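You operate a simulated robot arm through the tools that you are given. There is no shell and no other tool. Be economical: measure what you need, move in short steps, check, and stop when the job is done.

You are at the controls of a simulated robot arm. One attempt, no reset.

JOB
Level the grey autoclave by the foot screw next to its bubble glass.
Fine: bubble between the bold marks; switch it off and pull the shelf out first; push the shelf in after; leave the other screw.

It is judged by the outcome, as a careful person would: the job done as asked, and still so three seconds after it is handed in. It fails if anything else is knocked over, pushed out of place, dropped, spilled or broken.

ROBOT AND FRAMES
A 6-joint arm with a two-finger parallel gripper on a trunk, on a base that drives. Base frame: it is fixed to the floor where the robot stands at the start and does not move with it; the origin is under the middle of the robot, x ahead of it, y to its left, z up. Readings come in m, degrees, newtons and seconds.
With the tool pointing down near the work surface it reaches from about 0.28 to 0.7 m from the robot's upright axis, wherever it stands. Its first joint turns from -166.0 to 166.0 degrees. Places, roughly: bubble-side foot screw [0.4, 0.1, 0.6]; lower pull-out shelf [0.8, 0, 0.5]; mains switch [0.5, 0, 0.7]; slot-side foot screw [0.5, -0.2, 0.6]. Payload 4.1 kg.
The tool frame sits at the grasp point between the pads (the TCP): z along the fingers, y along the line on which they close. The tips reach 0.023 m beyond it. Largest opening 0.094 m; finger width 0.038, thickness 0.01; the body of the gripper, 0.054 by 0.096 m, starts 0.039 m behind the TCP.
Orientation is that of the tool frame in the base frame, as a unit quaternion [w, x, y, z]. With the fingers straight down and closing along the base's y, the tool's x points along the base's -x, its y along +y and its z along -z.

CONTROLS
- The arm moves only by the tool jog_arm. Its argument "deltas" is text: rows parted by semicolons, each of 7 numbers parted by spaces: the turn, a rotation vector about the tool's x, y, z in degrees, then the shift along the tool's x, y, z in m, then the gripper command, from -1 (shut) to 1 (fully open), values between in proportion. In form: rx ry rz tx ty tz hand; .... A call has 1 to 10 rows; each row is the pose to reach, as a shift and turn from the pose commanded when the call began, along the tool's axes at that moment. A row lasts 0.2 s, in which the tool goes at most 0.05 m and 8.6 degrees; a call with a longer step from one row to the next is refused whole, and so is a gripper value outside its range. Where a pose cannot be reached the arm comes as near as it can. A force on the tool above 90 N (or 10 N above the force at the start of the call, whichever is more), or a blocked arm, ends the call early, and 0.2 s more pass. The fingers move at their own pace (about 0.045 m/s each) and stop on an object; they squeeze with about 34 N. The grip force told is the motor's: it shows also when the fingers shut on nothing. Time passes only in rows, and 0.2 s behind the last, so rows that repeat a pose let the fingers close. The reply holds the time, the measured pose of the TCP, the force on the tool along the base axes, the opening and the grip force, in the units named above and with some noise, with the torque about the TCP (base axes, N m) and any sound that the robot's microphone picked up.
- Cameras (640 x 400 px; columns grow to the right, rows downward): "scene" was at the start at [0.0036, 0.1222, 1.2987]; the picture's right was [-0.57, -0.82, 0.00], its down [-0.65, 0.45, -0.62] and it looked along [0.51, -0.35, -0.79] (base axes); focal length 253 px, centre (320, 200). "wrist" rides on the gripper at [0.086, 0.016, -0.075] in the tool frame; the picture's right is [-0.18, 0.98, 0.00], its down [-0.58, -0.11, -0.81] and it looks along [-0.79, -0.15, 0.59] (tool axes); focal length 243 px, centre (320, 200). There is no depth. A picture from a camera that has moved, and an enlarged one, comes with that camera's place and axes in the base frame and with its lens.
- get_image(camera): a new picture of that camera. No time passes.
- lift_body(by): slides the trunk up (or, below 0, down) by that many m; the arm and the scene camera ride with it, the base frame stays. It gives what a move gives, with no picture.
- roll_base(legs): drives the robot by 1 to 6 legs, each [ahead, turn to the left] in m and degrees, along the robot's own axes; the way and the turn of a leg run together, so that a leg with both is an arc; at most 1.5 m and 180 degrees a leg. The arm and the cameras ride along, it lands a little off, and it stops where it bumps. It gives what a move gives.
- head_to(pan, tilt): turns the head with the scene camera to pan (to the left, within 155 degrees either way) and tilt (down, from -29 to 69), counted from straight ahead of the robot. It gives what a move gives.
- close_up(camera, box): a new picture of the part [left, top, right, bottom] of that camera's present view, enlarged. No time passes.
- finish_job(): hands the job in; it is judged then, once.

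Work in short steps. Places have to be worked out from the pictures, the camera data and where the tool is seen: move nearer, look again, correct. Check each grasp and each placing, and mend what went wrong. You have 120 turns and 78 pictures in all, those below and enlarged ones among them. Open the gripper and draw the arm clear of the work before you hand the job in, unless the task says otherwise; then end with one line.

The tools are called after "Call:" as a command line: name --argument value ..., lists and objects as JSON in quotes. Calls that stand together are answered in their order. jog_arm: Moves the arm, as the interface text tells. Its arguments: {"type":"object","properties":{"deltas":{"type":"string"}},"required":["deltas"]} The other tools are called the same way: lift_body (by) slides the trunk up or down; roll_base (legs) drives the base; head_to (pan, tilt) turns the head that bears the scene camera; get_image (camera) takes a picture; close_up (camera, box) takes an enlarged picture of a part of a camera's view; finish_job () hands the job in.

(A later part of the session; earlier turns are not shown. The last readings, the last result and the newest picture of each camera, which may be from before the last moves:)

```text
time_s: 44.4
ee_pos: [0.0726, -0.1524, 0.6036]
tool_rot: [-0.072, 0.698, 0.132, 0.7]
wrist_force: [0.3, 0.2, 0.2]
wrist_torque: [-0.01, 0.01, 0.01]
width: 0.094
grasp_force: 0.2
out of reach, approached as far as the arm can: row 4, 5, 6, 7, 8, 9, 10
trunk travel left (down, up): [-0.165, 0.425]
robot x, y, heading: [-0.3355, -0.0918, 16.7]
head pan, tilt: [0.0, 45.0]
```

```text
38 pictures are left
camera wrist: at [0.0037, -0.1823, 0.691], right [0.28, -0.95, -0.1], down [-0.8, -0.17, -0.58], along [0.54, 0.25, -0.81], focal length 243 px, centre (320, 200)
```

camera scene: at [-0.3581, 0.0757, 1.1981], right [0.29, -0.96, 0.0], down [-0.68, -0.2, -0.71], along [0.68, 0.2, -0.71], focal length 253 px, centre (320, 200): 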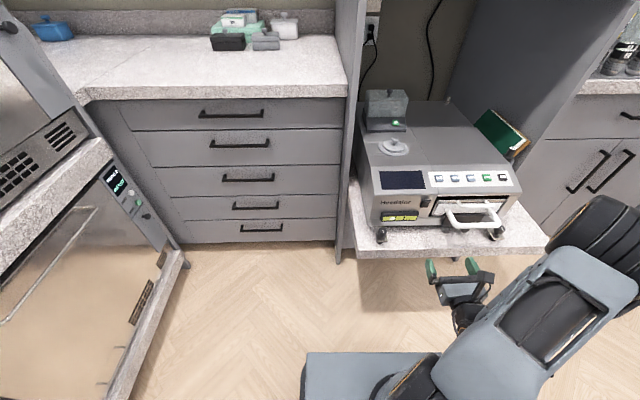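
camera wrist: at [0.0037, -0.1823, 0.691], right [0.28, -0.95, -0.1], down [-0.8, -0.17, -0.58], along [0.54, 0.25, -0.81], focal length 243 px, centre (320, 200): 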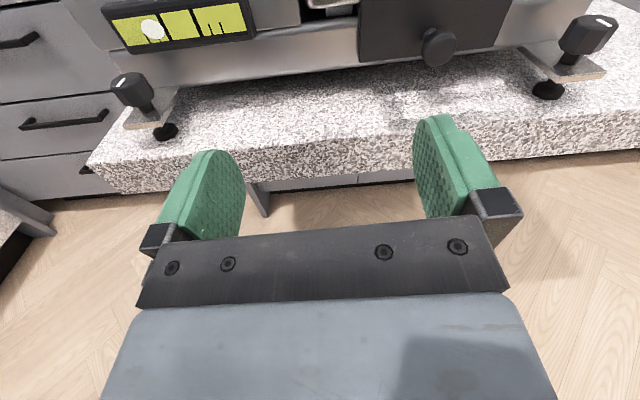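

View is good: knob at about (0.142, 0.030), top z≈0.604. I finish the roll and move left in front of it, slightly high, then check.

Call:
jog_arm --deltas "0 0 3 0.01 0 0.02 1; 0 0 5 0.02 -0.03 0.03 1; 0 0 5 0.03 -0.07 0.04 1; 0 0 5 0.03 -0.11 0.04 1; 0 0 5 0.03 -0.15 0.04 1; 0 0 5 0.03 -0.15 0.04 0.5"

Call:
get_image --camera "wrist"

```text
time_s: 45.8
ee_pos: [0.1135, -0.0204, 0.5984]
tool_rot: [-0.102, 0.703, 0.102, 0.697]
wrist_force: [0.1, -0.8, 0.7]
wrist_torque: [0.02, 0.02, -0.02]
width: 0.0705
grasp_force: 0.1
out of reach, approached as far as the arm can: row 2, 3, 4, 5, 6
trunk travel left (down, up): [-0.165, 0.425]
robot x, y, heading: [-0.3322, -0.087, 16.7]
head pan, tilt: [0.0, 45.0]
```

```text
37 pictures are left
camera wrist: at [0.047, -0.0569, 0.6854], right [0.28, -0.94, -0.19], down [-0.81, -0.13, -0.57], along [0.52, 0.31, -0.8], focal length 243 px, centre (320, 200)
```

wrist: 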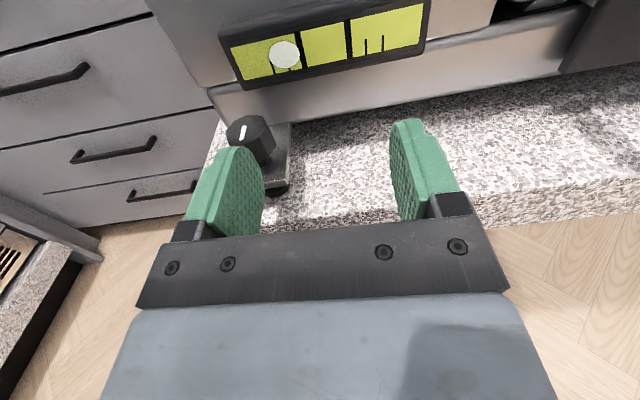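

The pose is limited so close to the robot. I back the base 0.13 m to get a comfortable reach.

Call:
roll_base --legs '[[-0.13, 0]]'

Call:
jog_arm --deltas "0 0 0 0 0 0 0.6; 0 0 0 0 0 0 0.6"

```text
time_s: 47.0
ee_pos: [-0.0114, -0.0586, 0.5987]
tool_rot: [-0.102, 0.704, 0.101, 0.696]
wrist_force: [0.0, 0.2, 1.0]
wrist_torque: [-0.01, -0.03, 0.01]
width: 0.0704
grasp_force: 0.0
trunk travel left (down, up): [-0.165, 0.425]
robot x, y, heading: [-0.4535, -0.1287, 16.9]
head pan, tilt: [0.0, 45.0]
```

```text
time_s: 47.6
ee_pos: [-0.0114, -0.0581, 0.5987]
tool_rot: [-0.102, 0.704, 0.101, 0.696]
wrist_force: [-0.5, 0.9, -0.2]
wrist_torque: [-0.01, 0.02, -0.01]
width: 0.0752
grasp_force: 0.1
trunk travel left (down, up): [-0.165, 0.425]
robot x, y, heading: [-0.4548, -0.1272, 16.5]
head pan, tilt: [0.0, 45.0]
```

Now I approach the knob: 0.04 m left and 0.125 m ahead first, then look.

Call:
jog_arm --deltas "0 0 0 0.004 -0.02 0.035 0.6; 0 0 0 0.004 -0.04 0.07 0.6; 0 0 0 0.004 -0.04 0.1 0.6; 0 0 0 0.004 -0.04 0.125 0.6; 0 0 0 0.004 -0.04 0.125 0.6"

Call:
get_image --camera "wrist"

Call:
close_up --camera "scene" --box '[350, 170, 446, 230]'

```text
time_s: 48.8
ee_pos: [0.0988, -0.043, 0.6001]
tool_rot: [-0.11, 0.703, 0.109, 0.694]
wrist_force: [-0.9, 0.0, 0.5]
wrist_torque: [0.02, 0.02, -0.03]
width: 0.0754
grasp_force: 0.0
out of reach, approached as far as the arm can: row 1, 2, 3, 4, 5
trunk travel left (down, up): [-0.165, 0.425]
robot x, y, heading: [-0.4584, -0.1236, 16.5]
head pan, tilt: [0.0, 45.0]
```

```text
36 pictures are left
camera wrist: at [0.0346, -0.0803, 0.6872], right [0.3, -0.93, -0.19], down [-0.81, -0.15, -0.57], along [0.51, 0.32, -0.8], focal length 243 px, centre (320, 200)
```

wrist: 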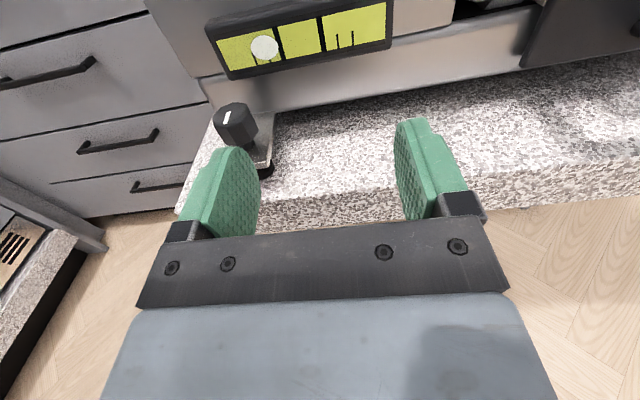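

```text
6.67 times, centred on (398, 200) of scene
camera zoom: at [-0.4829, 0.0382, 1.1981], right [0.29, -0.96, 0.0], down [-0.68, -0.2, -0.71], along [0.68, 0.2, -0.71], focal length 1685 px, centre (-200, 200)
```

zoom: 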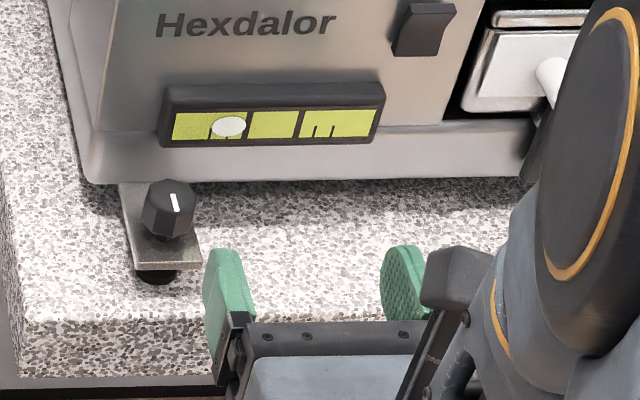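

This roll direction runs into a wrist limit. I retreat and roll the other way (camera underneath), then pitch the tool 30° down, which also keeps the hand off the shelf.

Call:
jog_arm --deltas "0 0 -8 0.01 0 -0.03 1; 0 0 -16 0.02 0 -0.06 1; 0 0 -24 0.03 0 -0.09 1; 0 0 -32 0.04 0 -0.1 1; 0 0 -40 0.05 0 -0.1 1; 0 0 -48 0.05 0 -0.1 1; 0 0 -56 0.05 0 -0.1 1; 0 0 -64 0.05 0 -0.1 1; 0 0 -72 0.05 0 -0.1 1; 0 0 -80 0.05 0 -0.1 1"

Call:
jog_arm --deltas "0 0 -8.5 0 0 0 1; 0 0 -17 0 0 0 1; 0 0 -25.5 0 0 0 1; 0 0 -34 0 0 0 1; 0 0 -42.5 0 0 0 1; 0 0 -51 0 0 0 1; 0 0 -59.5 0 0 0 1; 0 0 -68 0 0 0 1; 0 0 -76.5 0 0 0 1; 0 0 -85 0 0 0 1"

```text
time_s: 51.0
ee_pos: [0.012, -0.0693, 0.6496]
tool_rot: [0.37, 0.473, 0.53, 0.598]
wrist_force: [0.5, 0.3, 0.6]
wrist_torque: [0.03, 0.01, -0.02]
width: 0.0942
grasp_force: 0.0
out of reach, approached as far as the arm can: row 4, 5, 6, 7, 8, 9, 10
trunk travel left (down, up): [-0.165, 0.425]
robot x, y, heading: [-0.4556, -0.1242, 16.7]
head pan, tilt: [0.0, 45.0]
```

```text
time_s: 53.2
ee_pos: [0.0134, -0.0673, 0.6493]
tool_rot: [0.677, -0.01, 0.711, 0.191]
wrist_force: [0.6, 0.6, 0.1]
wrist_torque: [-0.01, 0.01, -0.02]
width: 0.0939
grasp_force: 0.1
trunk travel left (down, up): [-0.165, 0.425]
robot x, y, heading: [-0.4524, -0.13, 16.7]
head pan, tilt: [0.0, 45.0]
```

Now I finish the last 15° of roll and pitch 30° down.

Call:
jog_arm --deltas "0 0 -7.5 0 0 0 1; 0 0 -15 0 0 0 1"

Call:
jog_arm --deltas "0 7.5 0 0 0 0 1; 0 15 0 0 0 0 1; 0 22.5 0 0 0 0 1; 0 30 0 0 0 0 1; 0 30 0 0 0 0 0.6"

Call:
get_image --camera "wrist"

```text
time_s: 53.8
ee_pos: [0.024, -0.0724, 0.663]
tool_rot: [0.689, -0.074, 0.709, 0.132]
wrist_force: [-0.3, 0.5, 0.5]
wrist_torque: [-0.01, 0.02, 0.01]
width: 0.094
grasp_force: 0.0
out of reach, approached as far as the arm can: row 2
trunk travel left (down, up): [-0.165, 0.425]
robot x, y, heading: [-0.4582, -0.1273, 16.8]
head pan, tilt: [0.0, 45.0]
```

```text
time_s: 55.0
ee_pos: [0.0225, -0.0725, 0.6637]
tool_rot: [0.483, -0.106, 0.862, 0.11]
wrist_force: [0.3, -0.5, 1.0]
wrist_torque: [-0.02, 0.02, -0.02]
width: 0.0751
grasp_force: 0.1
trunk travel left (down, up): [-0.165, 0.425]
robot x, y, heading: [-0.4578, -0.1296, 16.8]
head pan, tilt: [0.0, 45.0]
```

```text
34 pictures are left
camera wrist: at [-0.0867, -0.0858, 0.6287], right [-0.19, 0.95, 0.24], down [-0.32, -0.29, 0.9], along [0.93, 0.09, 0.36], focal length 243 px, centre (320, 200)
```

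wrist: 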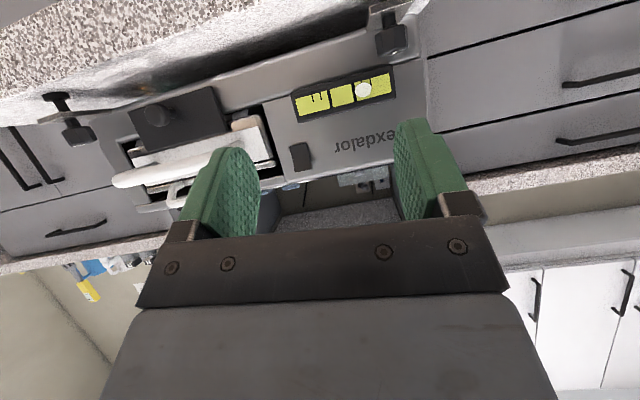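

Orientation is nearly right (5° roll, 3° yaw left). I move to a point 5 cm in front of the knob and correct the roll.

Call:
jog_arm --deltas "0 0 -1 -0.0015 0.015 0.025 0.6; 0 0 -2 -0.003 0.03 0.05 0.6; 0 0 -4 -0.0045 0.045 0.075 0.6; 0 0 -5 -0.0062 0.06 0.0967 0.6; 0 0 -5 -0.0062 0.06 0.0967 0.6"

Call:
get_image --camera "wrist"

Call:
close_up --camera "scene" --box '[350, 170, 446, 230]'

```text
time_s: 56.2
ee_pos: [0.0883, 0.0056, 0.6254]
tool_rot: [0.485, -0.145, 0.858, 0.091]
wrist_force: [-0.3, 0.5, -0.2]
wrist_torque: [-0.01, 0.01, 0.01]
width: 0.0747
grasp_force: 0.1
out of reach, approached as far as the arm can: row 4, 5
trunk travel left (down, up): [-0.165, 0.425]
robot x, y, heading: [-0.4551, -0.124, 16.6]
head pan, tilt: [0.0, 45.0]
```

```text
33 pictures are left
camera wrist: at [-0.0184, -0.0149, 0.589], right [-0.24, 0.95, 0.17], down [-0.33, -0.25, 0.91], along [0.91, 0.16, 0.38], focal length 243 px, centre (320, 200)
```

wrist: 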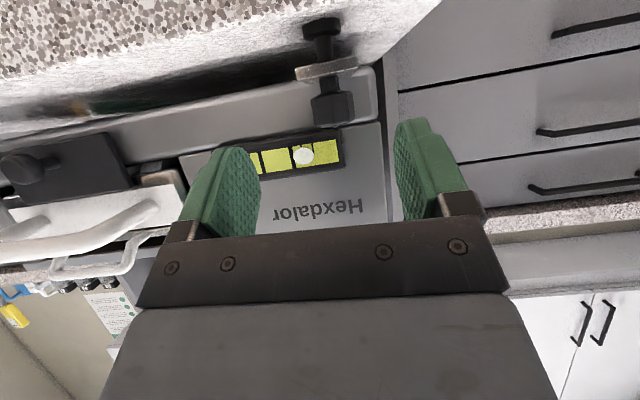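

```text
6.67 times, centred on (398, 200) of scene
camera zoom: at [-0.4829, 0.0382, 1.1981], right [0.29, -0.96, 0.0], down [-0.68, -0.2, -0.71], along [0.68, 0.2, -0.71], focal length 1685 px, centre (-200, 200)
```

zoom: 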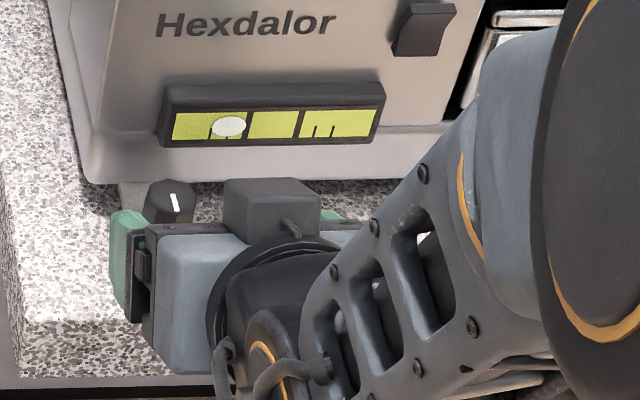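

The wrist seems too close to the shoulder (folded elbow), so I back the base slightly and raise the trunk for room.

Call:
roll_base --legs '[[-0.07, 0]]'

Call:
lift_body --by 0.12

```text
time_s: 57.2
ee_pos: [0.0222, -0.0141, 0.625]
tool_rot: [0.486, -0.145, 0.857, 0.091]
wrist_force: [-0.2, 0.3, -0.6]
wrist_torque: [0.02, 0.02, 0.01]
width: 0.0749
grasp_force: 0.1
trunk travel left (down, up): [-0.165, 0.425]
robot x, y, heading: [-0.5274, -0.1464, 17.1]
head pan, tilt: [0.0, 45.0]
```

```text
time_s: 58.8
ee_pos: [0.0226, -0.015, 0.7448]
tool_rot: [0.486, -0.146, 0.857, 0.092]
wrist_force: [-0.2, -0.4, -0.2]
wrist_torque: [-0.02, -0.02, 0.01]
width: 0.0752
grasp_force: 0.0
trunk travel left (down, up): [-0.285, 0.305]
robot x, y, heading: [-0.5254, -0.1437, 16.9]
head pan, tilt: [0.0, 45.0]
```

I move down to 5 cm in front of the knob.

Call:
jog_arm --deltas "0 0 0 0.02 0.0005 0.032 0.6; 0 0 0 0.04 0.001 0.064 0.6; 0 0 0 0.06 0.0015 0.096 0.6; 0 0 0 0.08 0.0022 0.128 0.6; 0 0 0 0.08 0.0022 0.128 0.6"

Call:
close_up --camera "wrist" --box '[160, 0, 480, 220]'

```text
time_s: 60.0
ee_pos: [0.0929, -0.0061, 0.6126]
tool_rot: [0.486, -0.15, 0.856, 0.096]
wrist_force: [0.2, 0.5, 0.2]
wrist_torque: [-0.02, -0.04, 0.01]
width: 0.0751
grasp_force: 0.0
out of reach, approached as far as the arm can: row 1, 2, 3, 4, 5
trunk travel left (down, up): [-0.285, 0.305]
robot x, y, heading: [-0.523, -0.1444, 16.8]
head pan, tilt: [0.0, 45.0]
```

```text
1.82 times, centred on (320, 110) of wrist
camera zoom: at [-0.0153, -0.0282, 0.5762], right [-0.26, 0.95, 0.18], down [-0.33, -0.26, 0.91], along [0.91, 0.18, 0.37], focal length 441 px, centre (320, 364)
```

zoom: 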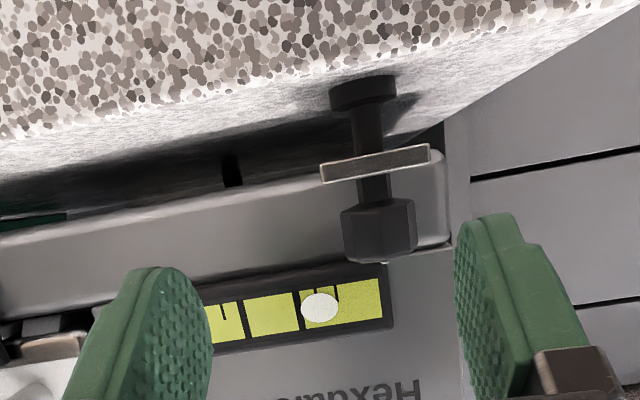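

It again stops short to the left. I test whether yawing the tool to the right frees the motion.

Call:
jog_arm --deltas "6.9 -0.1 4.1 0 0 0 0.6; 13.8 -0.2 8.2 0 0 0 0.6; 13.8 -0.2 8.2 0 0.01 0 0.6; 13.8 -0.2 8.2 0 0.02 0 0.6; 13.8 -0.2 8.2 0 0.02 0 0.6"

```text
time_s: 61.1
ee_pos: [0.0924, -0.0055, 0.6138]
tool_rot: [0.484, -0.15, 0.857, 0.096]
wrist_force: [0.1, 0.4, 0.1]
wrist_torque: [0.0, 0.03, 0.02]
width: 0.0751
grasp_force: 0.1
out of reach, approached as far as the arm can: row 1, 2, 3, 4, 5
trunk travel left (down, up): [-0.285, 0.305]
robot x, y, heading: [-0.5248, -0.1451, 16.9]
head pan, tilt: [0.0, 45.0]
```

Right yaw is blocked entirely; I test left yaw.

Call:
jog_arm --deltas "-6.9 0.1 -4.1 0 0 0 0.6; -13.8 0.2 -8.2 0 0 0 0.6; -13.8 0.2 -8.2 0 0.01 0 0.6; -13.8 0.2 -8.2 0 0.02 0 0.6; -13.8 0.2 -8.2 0 0.02 0 0.6"

```text
time_s: 62.4
ee_pos: [0.0858, 0.0125, 0.6131]
tool_rot: [0.466, -0.269, 0.827, 0.164]
wrist_force: [0.2, 0.6, -0.5]
wrist_torque: [-0.01, 0.0, 0.01]
width: 0.0752
grasp_force: 0.0
trunk travel left (down, up): [-0.285, 0.305]
robot x, y, heading: [-0.5255, -0.1471, 16.8]
head pan, tilt: [0.0, 45.0]
```

Left yaw is free (limit lies only to the right), so I can grip at heading ≈28°, aligned with the knob's mark, and turn left (counter-clockwise) from there. I yaw back slightly and move in around the knob.

Call:
jog_arm --deltas "3.8 -0.1 2.3 0 0 0 0.6; 7.7 -0.2 4.6 0 0 0 0.6; 7.7 -0.2 4.6 -0.009 -0.009 0.021 0.6; 7.7 -0.2 4.6 -0.0186 -0.0187 0.0442 0.6; 7.7 -0.2 4.6 -0.0186 -0.0187 0.0442 0.6"

Call:
close_up --camera "wrist" --box '[160, 0, 480, 220]'

Call:
close_up --camera "scene" --box '[350, 150, 446, 210]'

```text
time_s: 63.5
ee_pos: [0.1334, 0.0271, 0.6056]
tool_rot: [0.479, -0.204, 0.845, 0.127]
wrist_force: [-0.4, 0.5, -0.3]
wrist_torque: [-0.02, 0.04, 0.01]
width: 0.0754
grasp_force: 0.0
trunk travel left (down, up): [-0.285, 0.305]
robot x, y, heading: [-0.5244, -0.1429, 16.6]
head pan, tilt: [0.0, 45.0]
```

```text
1.82 times, centred on (320, 110) of wrist
camera zoom: at [0.0292, -0.0086, 0.5693], right [-0.37, 0.91, 0.18], down [-0.29, -0.3, 0.91], along [0.88, 0.29, 0.38], focal length 441 px, centre (320, 364)
```

zoom: 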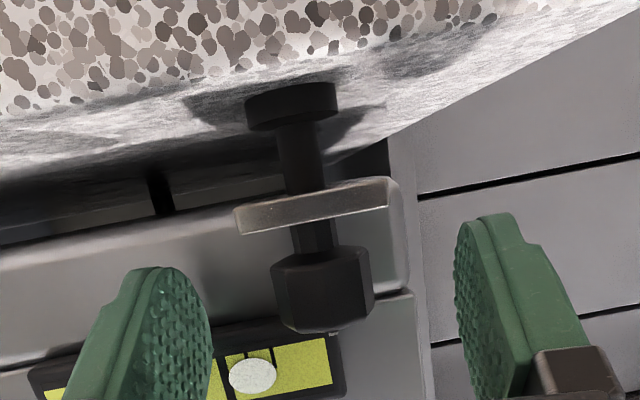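

```text
6.67 times, centred on (398, 180) of scene
camera zoom: at [-0.5496, 0.0182, 1.3181], right [0.29, -0.96, 0.0], down [-0.68, -0.2, -0.71], along [0.68, 0.2, -0.71], focal length 1685 px, centre (-200, 333)
```

zoom: 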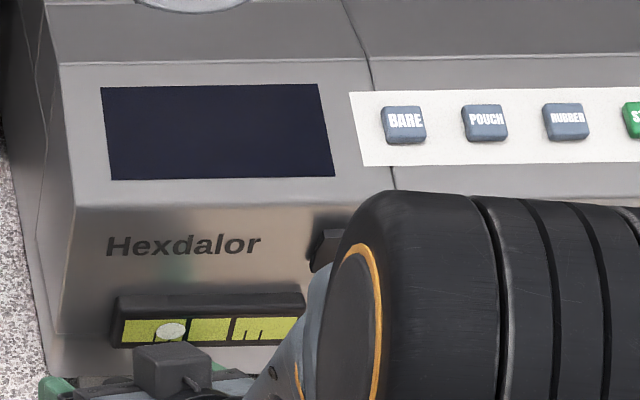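

The knob is centred between the pads near the TCP. I close on it.

Call:
jog_arm --deltas "0 0 0 0 0 0 0; 0 0 0 0 0 0 -0.5; 0 0 0 0 0 0 -1; 0 0 0 0 0 0 -1; 0 0 0 0 0 0 -1"

Call:
close_up --camera "wrist" --box '[160, 0, 480, 220]'

```text
time_s: 64.8
ee_pos: [0.1316, 0.0273, 0.6058]
tool_rot: [0.479, -0.205, 0.844, 0.128]
wrist_force: [-3.5, 3.5, 0.8]
wrist_torque: [0.11, -0.51, 0.07]
width: 0.0263
grasp_force: 33.9
trunk travel left (down, up): [-0.285, 0.305]
robot x, y, heading: [-0.5203, -0.1443, 16.7]
head pan, tilt: [0.0, 45.0]
```

```text
1.82 times, centred on (320, 110) of wrist
camera zoom: at [0.0286, -0.0077, 0.5695], right [-0.37, 0.91, 0.18], down [-0.29, -0.3, 0.91], along [0.88, 0.29, 0.38], focal length 441 px, centre (320, 364)
```

zoom: 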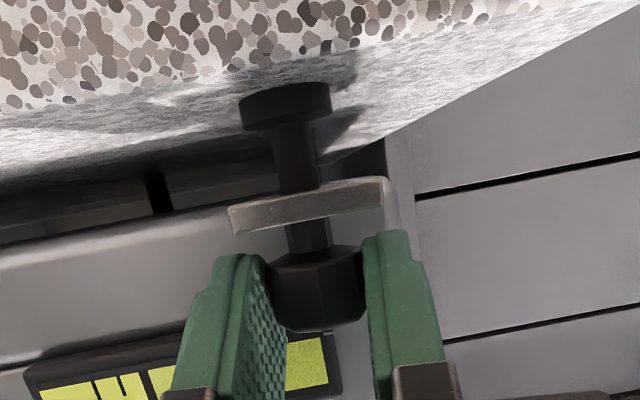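

Firmly on the knob (26 mm across flats). I turn it 24° counter-clockwise and check the bubble.

Call:
jog_arm --deltas "-6.9 0.15 -4.07 0 -0.0014 0.0001 -1; -13.8 0.3 -8.1 -0.0002 -0.0028 0.0003 -1; -20.7 0.5 -12.2 -0.0004 -0.0041 0.0007 -1; -20.7 0.5 -12.2 -0.0004 -0.0041 0.0007 -1"

Call:
close_up --camera "scene" --box '[350, 150, 446, 210]'

```text
time_s: 65.8
ee_pos: [0.135, 0.0236, 0.6051]
tool_rot: [0.44, -0.376, 0.784, 0.225]
wrist_force: [-4.9, 16.7, 0.0]
wrist_torque: [0.87, -0.31, 0.16]
width: 0.0262
grasp_force: 33.3
trunk travel left (down, up): [-0.285, 0.305]
robot x, y, heading: [-0.5234, -0.1429, 16.8]
head pan, tilt: [0.0, 45.0]
```

```text
6.67 times, centred on (398, 180) of scene
camera zoom: at [-0.55, 0.0193, 1.3179], right [0.29, -0.96, 0.0], down [-0.68, -0.21, -0.71], along [0.68, 0.2, -0.71], focal length 1685 px, centre (-200, 333)
```

zoom: 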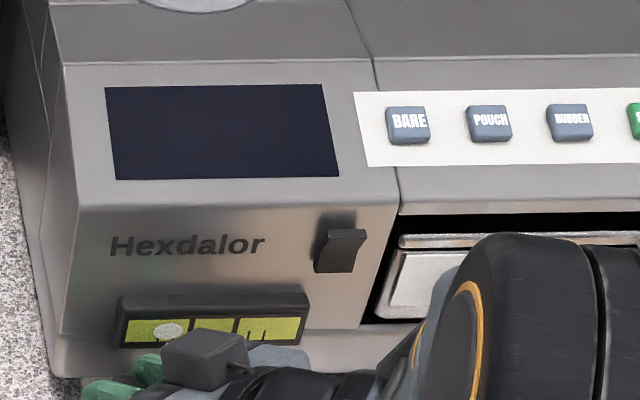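

The bubble moved slightly left, so this direction raises the left foot; I need clockwise turns, about 200° total from here. I turn back 24° clockwise first.

Call:
jog_arm --deltas "6.9 -0.15 4.07 0 0.0014 0.0001 -1; 13.8 -0.3 8.1 -0.0002 0.0028 0.0003 -1; 20.7 -0.5 12.2 -0.0004 0.0041 0.0007 -1; 22.4 -0.5 13.2 -0.0004 0.0044 0.0007 -1; 22.4 -0.5 13.2 -0.0004 0.0044 0.0007 -1"

Call:
jog_arm --deltas "0 0 0 0 0 0 -0.4; 0 0 0 0 0 0 -0.2; 0 0 0 0 0 0 0; 0 0 0 0 0 0 0"

Call:
close_up --camera "scene" --box '[350, 150, 446, 210]'

```text
time_s: 67.0
ee_pos: [0.1322, 0.0284, 0.6072]
tool_rot: [0.479, -0.19, 0.849, 0.118]
wrist_force: [-7.1, 25.0, -0.3]
wrist_torque: [-0.12, 0.9, 0.26]
width: 0.0264
grasp_force: 34.3
trunk travel left (down, up): [-0.285, 0.305]
robot x, y, heading: [-0.522, -0.1449, 16.9]
head pan, tilt: [0.0, 45.0]
```

```text
time_s: 68.0
ee_pos: [0.1329, 0.0261, 0.607]
tool_rot: [0.48, -0.188, 0.848, 0.118]
wrist_force: [-0.5, 0.7, 0.3]
wrist_torque: [-0.01, 0.0, -0.06]
width: 0.047
grasp_force: 0.1
trunk travel left (down, up): [-0.285, 0.305]
robot x, y, heading: [-0.5225, -0.1473, 16.8]
head pan, tilt: [0.0, 45.0]
```

```text
6.67 times, centred on (398, 180) of scene
camera zoom: at [-0.5496, 0.0184, 1.3181], right [0.29, -0.96, 0.0], down [-0.68, -0.2, -0.71], along [0.68, 0.2, -0.71], focal length 1685 px, centre (-200, 333)
```

zoom: 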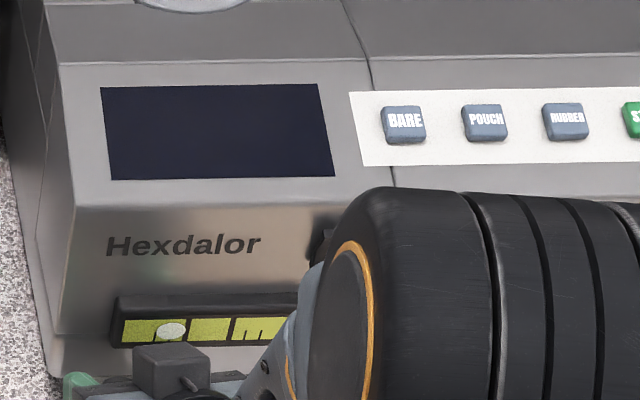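

Returning brings the bubble back, ≈0.27 px/deg: about 150° clockwise needed. Fingers are slightly open; I swing the hand 45° left around the knob axis (0.143, 0.034) for the next bite.

Call:
jog_arm --deltas "-6.45 0.15 -3.83 0 0.0007 0.0001 -0.2; -12.9 0.3 -7.65 -0.0002 -0.0008 0.0003 -0.2; -19.35 0.45 -11.5 -0.0005 -0.0023 0.0008 -0.2; -25.8 0.6 -15.3 -0.0008 -0.0037 0.0014 -0.2; -32.25 0.75 -19.1 -0.0012 -0.005 0.0022 -0.2; -38.7 0.9 -22.95 -0.0018 -0.0062 0.003 -0.2; -38.7 0.9 -22.95 -0.0018 -0.0062 0.003 -0.2"

Call:
close_up --camera "wrist" --box '[160, 0, 480, 220]'

```text
time_s: 69.5
ee_pos: [0.1406, 0.019, 0.6059]
tool_rot: [0.398, -0.498, 0.713, 0.292]
wrist_force: [4.5, -18.7, -8.0]
wrist_torque: [-0.54, 0.1, -0.47]
width: 0.0423
grasp_force: 5.0
trunk travel left (down, up): [-0.285, 0.305]
robot x, y, heading: [-0.5229, -0.1462, 16.5]
head pan, tilt: [0.0, 45.0]
```

```text
1.82 times, centred on (320, 110) of wrist
camera zoom: at [0.0881, -0.0769, 0.5698], right [-0.89, 0.41, 0.18], down [-0.01, -0.41, 0.91], along [0.45, 0.81, 0.37], focal length 441 px, centre (320, 364)
```

zoom: 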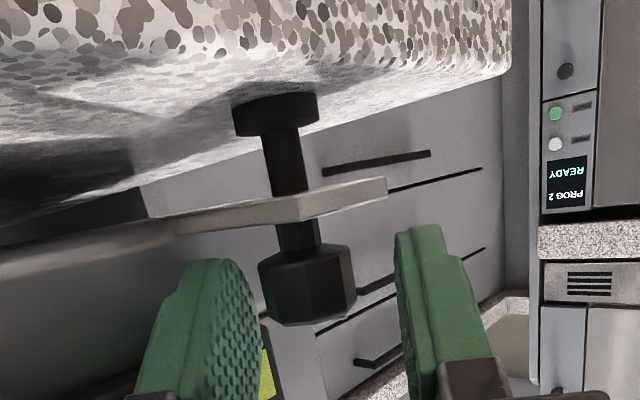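

The autoclave-side pad rubs the knob: the hand is ~5 mm off sideways. I shift it 5 mm toward the autoclave side and close.

Call:
jog_arm --deltas "0 0 0 0 -0.002 0 -0.1; 0 0 0 0 -0.004 0 -0.1; 0 0 0 0 -0.004 0 -0.5; 0 0 0 0 -0.004 0 -1; 0 0 0 0 -0.004 0 -1"

Call:
close_up --camera "wrist" --box '[160, 0, 480, 220]'

Call:
close_up --camera "scene" --box '[350, 150, 446, 210]'

```text
time_s: 70.8
ee_pos: [0.1435, 0.0195, 0.6077]
tool_rot: [0.399, -0.499, 0.711, 0.294]
wrist_force: [-4.7, -8.6, 5.4]
wrist_torque: [0.63, -0.17, 0.01]
width: 0.0265
grasp_force: 34.0
trunk travel left (down, up): [-0.285, 0.305]
robot x, y, heading: [-0.5194, -0.1425, 16.7]
head pan, tilt: [0.0, 45.0]
```

```text
1.82 times, centred on (320, 110) of wrist
camera zoom: at [0.0907, -0.077, 0.5709], right [-0.89, 0.41, 0.18], down [-0.01, -0.42, 0.91], along [0.45, 0.81, 0.38], focal length 441 px, centre (320, 364)
```

zoom: 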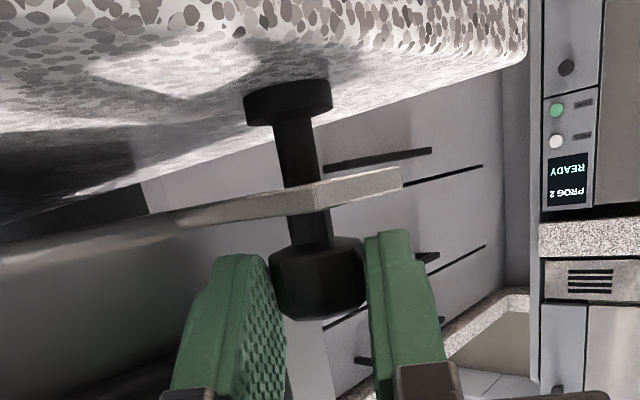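

```text
6.67 times, centred on (398, 180) of scene
camera zoom: at [-0.5506, 0.0173, 1.3184], right [0.29, -0.96, 0.0], down [-0.68, -0.2, -0.71], along [0.68, 0.2, -0.71], focal length 1685 px, centre (-200, 333)
```

zoom: 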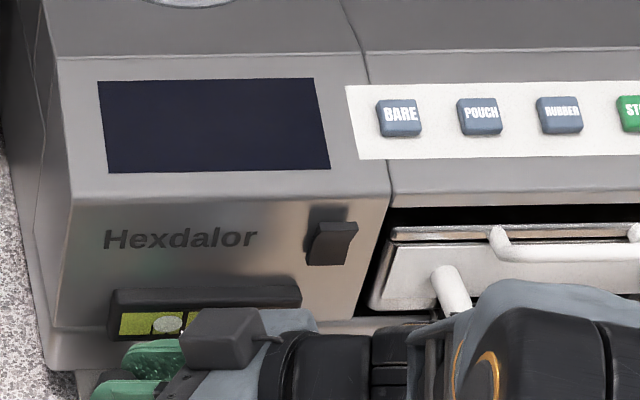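

Gripped across flats; bubble unchanged. I turn 45° clockwise.

Call:
jog_arm --deltas "6.45 -0.15 3.83 0 0.002 0.0001 -1; 12.9 -0.3 7.65 -0.0002 0.0039 0.0004 -1; 19.35 -0.45 11.5 -0.0005 0.0057 0.0009 -1; 25.8 -0.6 15.3 -0.001 0.0075 0.0017 -1; 32.25 -0.75 19.1 -0.0015 0.0091 0.0027 -1; 38.7 -0.9 22.95 -0.0022 0.0106 0.0038 -1; 38.7 -0.9 22.95 -0.0022 0.0106 0.0038 -1"

Call:
close_up --camera "scene" --box '[350, 150, 446, 210]'

```text
time_s: 72.3
ee_pos: [0.1341, 0.0278, 0.6073]
tool_rot: [0.481, -0.188, 0.848, 0.117]
wrist_force: [-3.1, -7.9, 8.0]
wrist_torque: [0.02, -0.41, -0.14]
width: 0.0266
grasp_force: 33.7
trunk travel left (down, up): [-0.285, 0.305]
robot x, y, heading: [-0.5272, -0.1477, 17.1]
head pan, tilt: [0.0, 45.0]
```

```text
6.67 times, centred on (398, 180) of scene
camera zoom: at [-0.5506, 0.0174, 1.3182], right [0.29, -0.96, 0.0], down [-0.68, -0.2, -0.71], along [0.68, 0.2, -0.71], focal length 1685 px, centre (-200, 333)
```

zoom: 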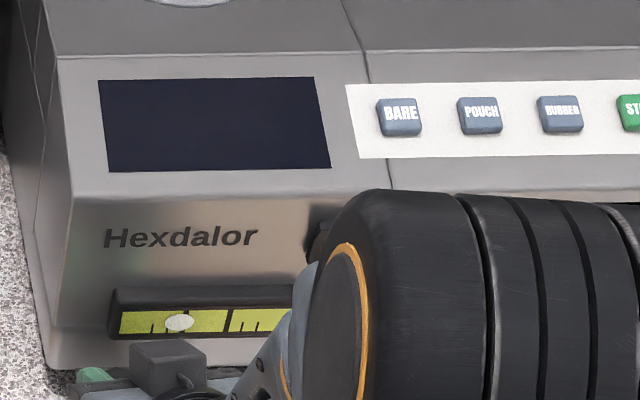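

Bubble moved ~12 px right for 45°; about 105° more needed. I open slightly and swing back 45° for the next bite.

Call:
jog_arm --deltas "0 0 0 0 0 0 -0.15; 0 0 0 0 0 0 -0.15; -6.45 0.15 -3.83 0 -0.002 0.0001 -0.15; -12.9 0.3 -7.65 -0.0002 -0.0039 0.0004 -0.15; -19.35 0.45 -11.5 -0.0005 -0.0057 0.0009 -0.15; -25.8 0.6 -15.3 -0.001 -0.0075 0.0017 -0.15; -32.25 0.75 -19.1 -0.0015 -0.0091 0.0027 -0.15; -38.7 0.9 -22.95 -0.0022 -0.0106 0.0038 -0.15; -38.7 0.9 -22.95 -0.0022 -0.0106 0.0038 -0.15"

Call:
jog_arm --deltas "0 0 0 0 0 0 -0.5; 0 0 0 0 0 0 -1; 0 0 0 0 0 0 -1"

Call:
close_up --camera "wrist" --box '[160, 0, 480, 220]'

```text
time_s: 74.3
ee_pos: [0.1428, 0.0193, 0.605]
tool_rot: [0.397, -0.499, 0.712, 0.293]
wrist_force: [-1.8, -9.9, -7.3]
wrist_torque: [-0.24, 0.22, -0.27]
width: 0.0407
grasp_force: 1.0
trunk travel left (down, up): [-0.285, 0.305]
robot x, y, heading: [-0.5257, -0.1456, 16.5]
head pan, tilt: [0.0, 45.0]
```

```text
time_s: 75.2
ee_pos: [0.1439, 0.0195, 0.6085]
tool_rot: [0.398, -0.499, 0.712, 0.293]
wrist_force: [8.8, -8.5, 3.7]
wrist_torque: [-0.49, -0.25, -0.25]
width: 0.0265
grasp_force: 33.6
trunk travel left (down, up): [-0.285, 0.305]
robot x, y, heading: [-0.526, -0.1481, 16.7]
head pan, tilt: [0.0, 45.0]
```

```text
1.82 times, centred on (320, 110) of wrist
camera zoom: at [0.0918, -0.0768, 0.5714], right [-0.89, 0.41, 0.18], down [-0.01, -0.42, 0.91], along [0.45, 0.81, 0.38], focal length 441 px, centre (320, 364)
```

zoom: 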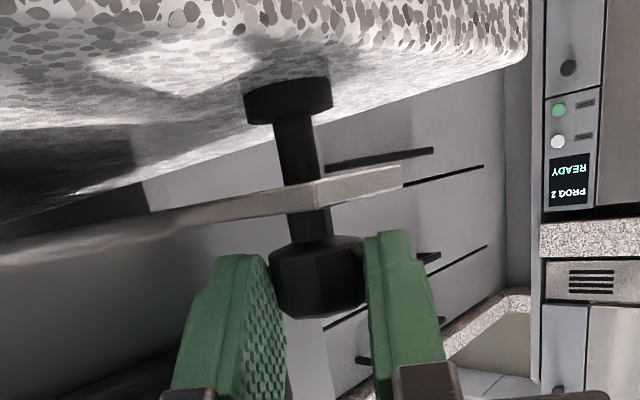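

Good bite again. I turn another 45° clockwise.

Call:
jog_arm --deltas "6.45 -0.15 3.83 0 0.002 0.0001 -1; 12.9 -0.3 7.65 -0.0002 0.0039 0.0004 -1; 19.35 -0.45 11.5 -0.0005 0.0057 0.0009 -1; 25.8 -0.6 15.3 -0.001 0.0075 0.0017 -1; 32.25 -0.75 19.1 -0.0015 0.0091 0.0027 -1; 38.7 -0.9 22.95 -0.0022 0.0106 0.0038 -1; 38.7 -0.9 22.95 -0.0022 0.0106 0.0038 -1"

Call:
close_up --camera "scene" --box '[350, 150, 446, 210]'

```text
time_s: 76.8
ee_pos: [0.1344, 0.0268, 0.6066]
tool_rot: [0.481, -0.189, 0.848, 0.118]
wrist_force: [2.2, -7.0, 8.9]
wrist_torque: [0.31, -1.03, -0.09]
width: 0.0265
grasp_force: 34.1
trunk travel left (down, up): [-0.285, 0.305]
robot x, y, heading: [-0.5267, -0.1458, 16.8]
head pan, tilt: [0.0, 45.0]
```

```text
6.67 times, centred on (398, 180) of scene
camera zoom: at [-0.5505, 0.0173, 1.3182], right [0.29, -0.96, 0.0], down [-0.68, -0.2, -0.71], along [0.68, 0.2, -0.71], focal length 1685 px, centre (-200, 333)
```

zoom: 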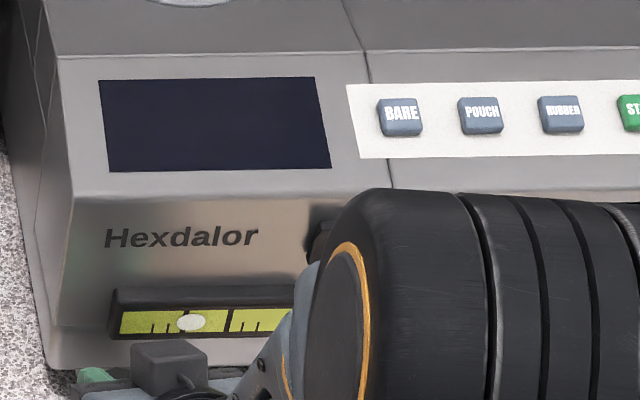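

Bubble now straddles the left bold mark (191; centre is 207). Another 45° bite.

Call:
jog_arm --deltas "0 0 0 0 0 0 -0.15; 0 0 0 0 0 0 -0.15; -6.45 0.15 -3.83 0 -0.002 0.0001 -0.15; -12.9 0.3 -7.65 -0.0002 -0.0039 0.0004 -0.15; -19.35 0.45 -11.5 -0.0005 -0.0057 0.0009 -0.15; -25.8 0.6 -15.3 -0.001 -0.0075 0.0017 -0.15; -32.25 0.75 -19.1 -0.0015 -0.0091 0.0027 -0.15; -38.7 0.9 -22.95 -0.0022 -0.0106 0.0038 -0.15; -38.7 0.9 -22.95 -0.0022 -0.0106 0.0038 -0.15"

Call:
jog_arm --deltas "0 0 0 0 0 0 -0.5; 0 0 0 0 0 0 -1; 0 0 0 0 0 0 -1"

Call:
jog_arm --deltas "6.45 -0.15 3.83 0 0.002 0.0001 -1; 12.9 -0.3 7.65 -0.0002 0.0039 0.0004 -1; 19.35 -0.45 11.5 -0.0005 0.0057 0.0009 -1; 25.8 -0.6 15.3 -0.001 0.0075 0.0017 -1; 32.25 -0.75 19.1 -0.0015 0.0091 0.0027 -1; 38.7 -0.9 22.95 -0.0022 0.0106 0.0038 -1; 38.7 -0.9 22.95 -0.0022 0.0106 0.0038 -1"

Call:
close_up --camera "scene" --box '[350, 150, 446, 210]'

```text
time_s: 78.8
ee_pos: [0.1422, 0.0185, 0.6041]
tool_rot: [0.397, -0.498, 0.713, 0.293]
wrist_force: [-2.6, -8.9, -6.7]
wrist_torque: [0.01, 0.18, -0.35]
width: 0.0403
grasp_force: 0.3
trunk travel left (down, up): [-0.285, 0.305]
robot x, y, heading: [-0.5258, -0.1445, 16.7]
head pan, tilt: [0.0, 45.0]
```

```text
time_s: 79.5
ee_pos: [0.1436, 0.0195, 0.6073]
tool_rot: [0.4, -0.499, 0.711, 0.293]
wrist_force: [8.3, -8.2, 7.0]
wrist_torque: [-0.35, -0.23, -0.19]
width: 0.0263
grasp_force: 34.1
trunk travel left (down, up): [-0.285, 0.305]
robot x, y, heading: [-0.5238, -0.1456, 16.8]
head pan, tilt: [0.0, 45.0]
```

```text
time_s: 81.2
ee_pos: [0.1347, 0.0281, 0.6074]
tool_rot: [0.481, -0.188, 0.848, 0.118]
wrist_force: [2.0, -5.6, 12.7]
wrist_torque: [0.35, -1.01, -0.11]
width: 0.0265
grasp_force: 33.7
trunk travel left (down, up): [-0.285, 0.305]
robot x, y, heading: [-0.5219, -0.1429, 16.5]
head pan, tilt: [0.0, 45.0]
```

```text
6.67 times, centred on (398, 180) of scene
camera zoom: at [-0.5506, 0.0171, 1.3182], right [0.29, -0.96, 0.0], down [-0.68, -0.2, -0.71], along [0.68, 0.2, -0.71], focal length 1685 px, centre (-200, 333)
```

zoom: 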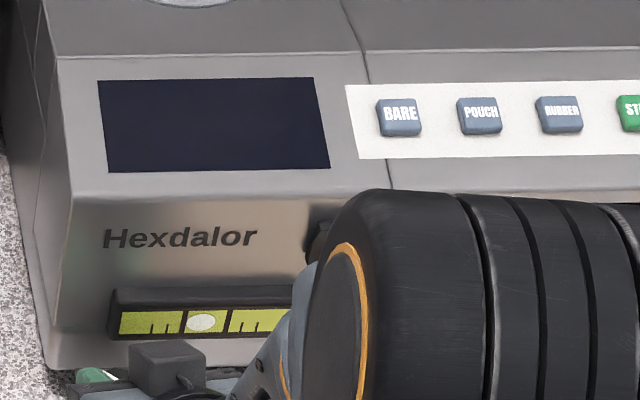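

The bubble is between the bold marks but a bit left of centre; one more bite with an 18° turn will centre it.

Call:
jog_arm --deltas "0 0 0 0 0 0 -0.15; 0 0 0 0 0 0 -0.15; -6.45 0.15 -3.83 0 -0.002 0.0001 -0.15; -12.9 0.3 -7.65 -0.0002 -0.0039 0.0004 -0.15; -19.35 0.45 -11.5 -0.0005 -0.0057 0.0009 -0.15; -25.8 0.6 -15.3 -0.001 -0.0075 0.0017 -0.15; -32.25 0.75 -19.1 -0.0015 -0.0091 0.0027 -0.15; -38.7 0.9 -22.95 -0.0022 -0.0106 0.0038 -0.15; -38.7 0.9 -22.95 -0.0022 -0.0106 0.0038 -0.15"

Call:
jog_arm --deltas "0 0 0 0 0 0 -0.5; 0 0 0 0 0 0 -1; 0 0 0 0 0 0 -1"

Call:
jog_arm --deltas "6.45 -0.15 3.83 0 0.002 0.0001 -1; 12.9 -0.3 7.65 -0.0002 0.0039 0.0004 -1; 15.5 -0.36 9.2 -0.0003 0.0046 0.0006 -1; 15.5 -0.36 9.2 -0.0003 0.0046 0.0006 -1; 15.5 -0.36 9.2 -0.0003 0.0046 0.0006 0; 15.5 -0.36 9.2 -0.0003 0.0046 0.0006 0; 15.5 -0.36 9.2 -0.0003 0.0046 0.0006 0"

Call:
close_up --camera "scene" --box '[350, 150, 446, 210]'

```text
time_s: 83.2
ee_pos: [0.1427, 0.0195, 0.6046]
tool_rot: [0.397, -0.499, 0.712, 0.293]
wrist_force: [-2.2, -10.1, -5.6]
wrist_torque: [-0.14, 0.25, -0.28]
width: 0.0402
grasp_force: 0.1
trunk travel left (down, up): [-0.285, 0.305]
robot x, y, heading: [-0.525, -0.1435, 16.6]
head pan, tilt: [0.0, 45.0]
```

```text
time_s: 84.0
ee_pos: [0.1434, 0.0194, 0.6076]
tool_rot: [0.399, -0.499, 0.711, 0.292]
wrist_force: [9.0, -7.4, 6.4]
wrist_torque: [-0.57, -0.31, -0.19]
width: 0.0268
grasp_force: 34.8
trunk travel left (down, up): [-0.285, 0.305]
robot x, y, heading: [-0.5201, -0.148, 16.6]
head pan, tilt: [0.0, 45.0]
```

```text
time_s: 85.5
ee_pos: [0.1375, 0.0222, 0.6067]
tool_rot: [0.439, -0.382, 0.781, 0.227]
wrist_force: [-0.2, 0.6, 0.4]
wrist_torque: [0.0, 0.03, 0.01]
width: 0.0466
grasp_force: 0.0
trunk travel left (down, up): [-0.285, 0.305]
robot x, y, heading: [-0.5212, -0.1447, 16.7]
head pan, tilt: [0.0, 45.0]
```

```text
6.67 times, centred on (398, 180) of scene
camera zoom: at [-0.5496, 0.0178, 1.318], right [0.29, -0.96, 0.0], down [-0.68, -0.2, -0.71], along [0.68, 0.2, -0.71], focal length 1685 px, centre (-200, 333)
```

zoom: 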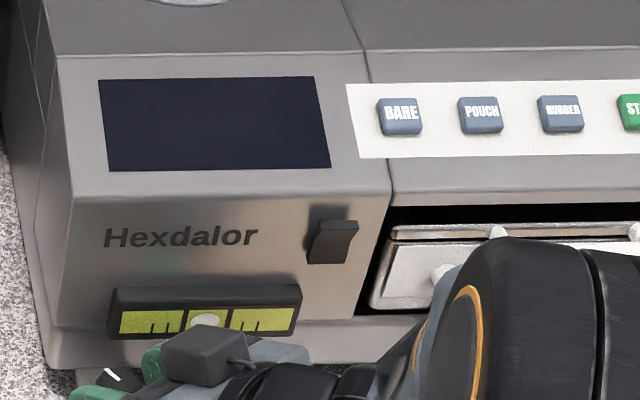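

Bubble is centred. I withdraw the open fingers straight back.

Call:
jog_arm --deltas "0 0 0 0.005 0 -0.0087 0.3; 0 0 0 0.015 0 -0.026 0.3; 0 0 0 0.03 0 -0.052 0.3; 0 0 0 0.045 0 -0.078 0.3"

Call:
roll_base --legs '[[-0.15, 0]]'

Call:
get_image --camera "scene"

Call:
close_up --camera "scene" --box '[350, 120, 446, 180]'

```text
time_s: 86.5
ee_pos: [0.085, -0.0488, 0.6067]
tool_rot: [0.439, -0.381, 0.782, 0.226]
wrist_force: [0.1, 0.8, 0.4]
wrist_torque: [0.03, 0.02, -0.02]
width: 0.0612
grasp_force: 0.1
trunk travel left (down, up): [-0.285, 0.305]
robot x, y, heading: [-0.5211, -0.1453, 16.7]
head pan, tilt: [0.0, 45.0]
```

```text
time_s: 87.9
ee_pos: [-0.0578, -0.0926, 0.6077]
tool_rot: [0.439, -0.38, 0.782, 0.226]
wrist_force: [0.6, -0.3, -0.5]
wrist_torque: [-0.01, -0.03, -0.02]
width: 0.0612
grasp_force: 0.0
trunk travel left (down, up): [-0.285, 0.305]
robot x, y, heading: [-0.6735, -0.1904, 16.6]
head pan, tilt: [0.0, 45.0]
```

```text
17 pictures are left
camera scene: at [-0.6926, -0.0239, 1.3181], right [0.29, -0.96, 0.0], down [-0.68, -0.2, -0.71], along [0.68, 0.2, -0.71], focal length 253 px, centre (320, 200)
```

scene: 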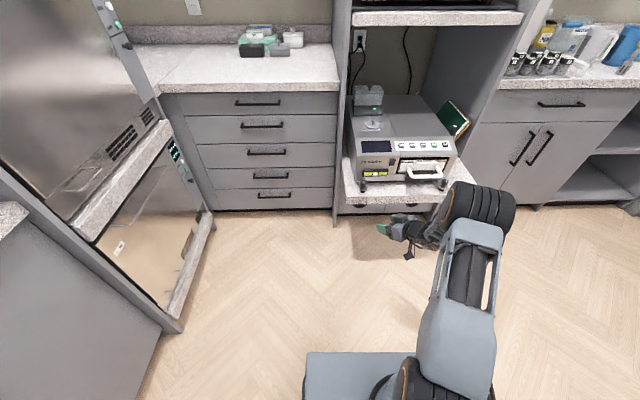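

```text
6.67 times, centred on (398, 150) of scene
camera zoom: at [-0.6926, -0.0239, 1.3181], right [0.29, -0.96, 0.0], down [-0.68, -0.2, -0.71], along [0.68, 0.2, -0.71], focal length 1685 px, centre (-200, 533)
```

zoom: 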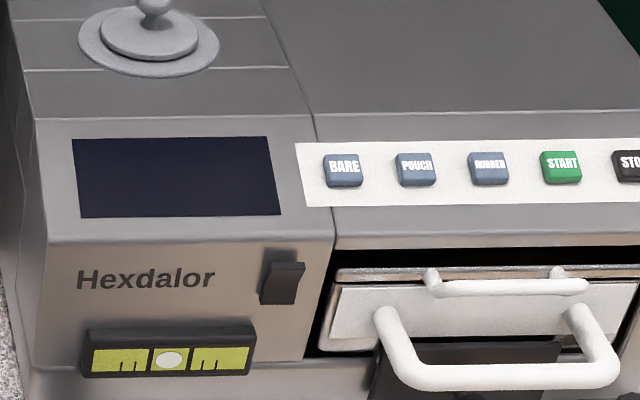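

The bubble sits centred between the bold marks with everything free. Next: push the shelf in with shut fingers; I yaw the tool right, lower it to the slab's face height and move right toward the shelf's middle.

Call:
jog_arm --deltas "5.3 -0.1 3.2 0.021 -0.0198 -0.0037 -1; 10.7 -0.2 6.3 0.042 -0.0396 -0.0075 -1; 16 -0.4 9.5 0.063 -0.0593 -0.0112 -1; 21.4 -0.5 12.6 0.0844 -0.0791 -0.015 -1; 26.7 -0.6 15.8 0.1055 -0.0989 -0.0187 -1; 26.7 -0.6 15.8 0.1055 -0.0989 -0.0187 -1"

```text
time_s: 89.3
ee_pos: [-0.021, -0.2086, 0.5251]
tool_rot: [0.484, -0.156, 0.855, 0.099]
wrist_force: [-0.5, 0.5, 0.8]
wrist_torque: [0.03, -0.01, -0.03]
width: 0.0
grasp_force: 34.1
trunk travel left (down, up): [-0.285, 0.305]
robot x, y, heading: [-0.6694, -0.1882, 16.8]
head pan, tilt: [0.0, 45.0]
```

Now I drive the base forward 0.2 m, which should just start pushing the shelf, and look.

Call:
roll_base --legs '[[0.2, 0]]'

Call:
get_image --camera "scene"

```text
time_s: 90.9
ee_pos: [0.1707, -0.1514, 0.526]
tool_rot: [0.484, -0.158, 0.855, 0.1]
wrist_force: [-0.8, -0.4, 0.8]
wrist_torque: [0.0, 0.01, 0.01]
width: 0.0
grasp_force: 33.8
trunk travel left (down, up): [-0.285, 0.305]
robot x, y, heading: [-0.4747, -0.128, 16.6]
head pan, tilt: [0.0, 45.0]
```

```text
15 pictures are left
camera scene: at [-0.5002, 0.0341, 1.318], right [0.29, -0.96, 0.0], down [-0.68, -0.2, -0.71], along [0.68, 0.2, -0.71], focal length 253 px, centre (320, 200)
```

scene: 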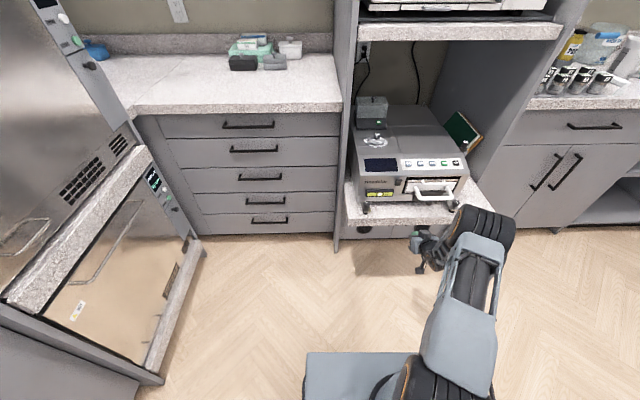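

It seems to have begun pushing. I drive another 0.12 m and check the shelf's position.

Call:
roll_base --legs '[[0.12, 0]]'

Call:
get_image --camera "scene"

Call:
get_image --camera "wrist"

```text
time_s: 92.0
ee_pos: [0.2459, -0.1285, 0.5186]
tool_rot: [0.476, -0.156, 0.86, 0.101]
wrist_force: [1.5, 0.3, -0.5]
wrist_torque: [0.0, -0.03, 0.0]
width: 0.0
grasp_force: 34.3
trunk travel left (down, up): [-0.285, 0.305]
robot x, y, heading: [-0.3928, -0.1075, 16.9]
head pan, tilt: [0.0, 45.0]
stopped in leg 1: the force on the tool passed its limit at 97 N (the readings are from after the stop); the commanded pose is now the measured one
```

```text
14 pictures are left
camera scene: at [-0.4183, 0.0587, 1.318], right [0.29, -0.96, 0.0], down [-0.68, -0.2, -0.71], along [0.68, 0.2, -0.71], focal length 253 px, centre (320, 200)
```

scene: 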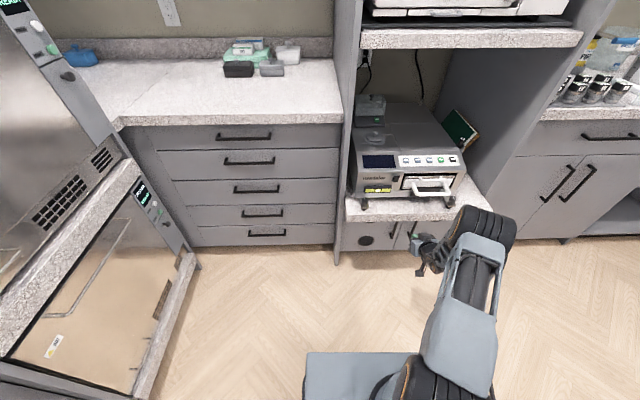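

```text
13 pictures are left
camera wrist: at [0.1373, -0.1522, 0.4848], right [-0.27, 0.95, 0.18], down [-0.31, -0.26, 0.92], along [0.91, 0.19, 0.36], focal length 243 px, centre (320, 200)
```

wrist: 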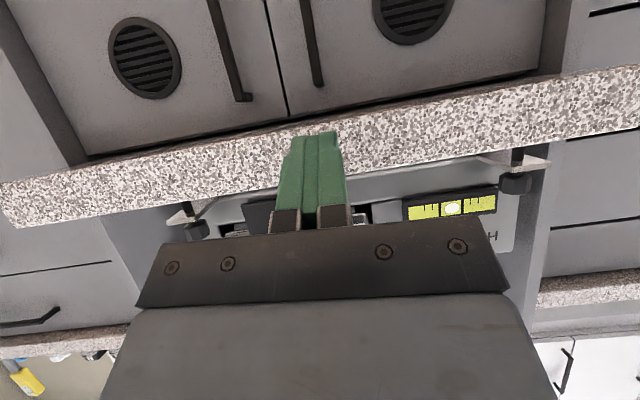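

Shelf is moving in, with about 0.15 m to go; the drive hit a force spike, so I continue with slow arm pushes.

Call:
jog_arm --deltas "0 0 0 -0.0103 -0.0007 0.0055 -1; 0 0 0 -0.0156 -0.0014 0.014 -1; 0 0 0 -0.0209 -0.0021 0.0225 -1; 0 0 0 -0.0262 -0.0028 0.031 -1; 0 0 0 -0.0315 -0.0035 0.0395 -1; 0 0 0 -0.0368 -0.0042 0.048 -1; 0 0 0 -0.0421 -0.0049 0.0565 -1; 0 0 0 -0.0474 -0.0056 0.065 -1"

```text
time_s: 93.8
ee_pos: [0.3209, -0.1036, 0.5235]
tool_rot: [0.476, -0.157, 0.86, 0.102]
wrist_force: [0.3, -0.6, 0.5]
wrist_torque: [0.01, 0.01, 0.0]
width: 0.0
grasp_force: 33.9
trunk travel left (down, up): [-0.285, 0.305]
robot x, y, heading: [-0.394, -0.1054, 16.5]
head pan, tilt: [0.0, 45.0]
```

Little force felt; I check whether the shelf is still ahead of the fingers.

Call:
get_image --camera "wrist"

Call:
close_up --camera "scene" --box '[330, 140, 522, 260]'

```text
12 pictures are left
camera wrist: at [0.2141, -0.1285, 0.4904], right [-0.27, 0.95, 0.18], down [-0.31, -0.26, 0.92], along [0.91, 0.19, 0.36], focal length 243 px, centre (320, 200)
```

wrist: 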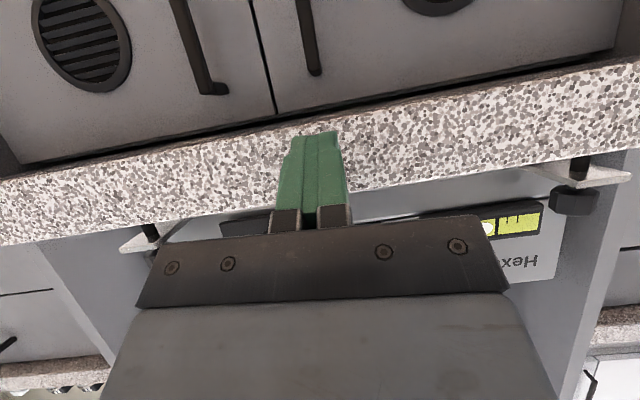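

```text
3.33 times, centred on (426, 200) of scene
camera zoom: at [-0.4185, 0.0587, 1.3181], right [0.29, -0.96, 0.0], down [-0.68, -0.2, -0.71], along [0.68, 0.2, -0.71], focal length 842 px, centre (-33, 200)
```

zoom: 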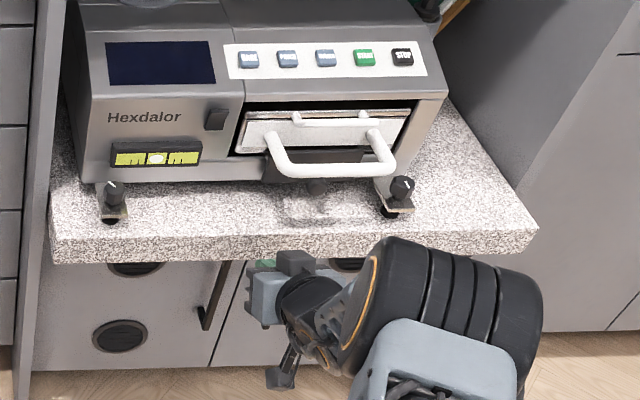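

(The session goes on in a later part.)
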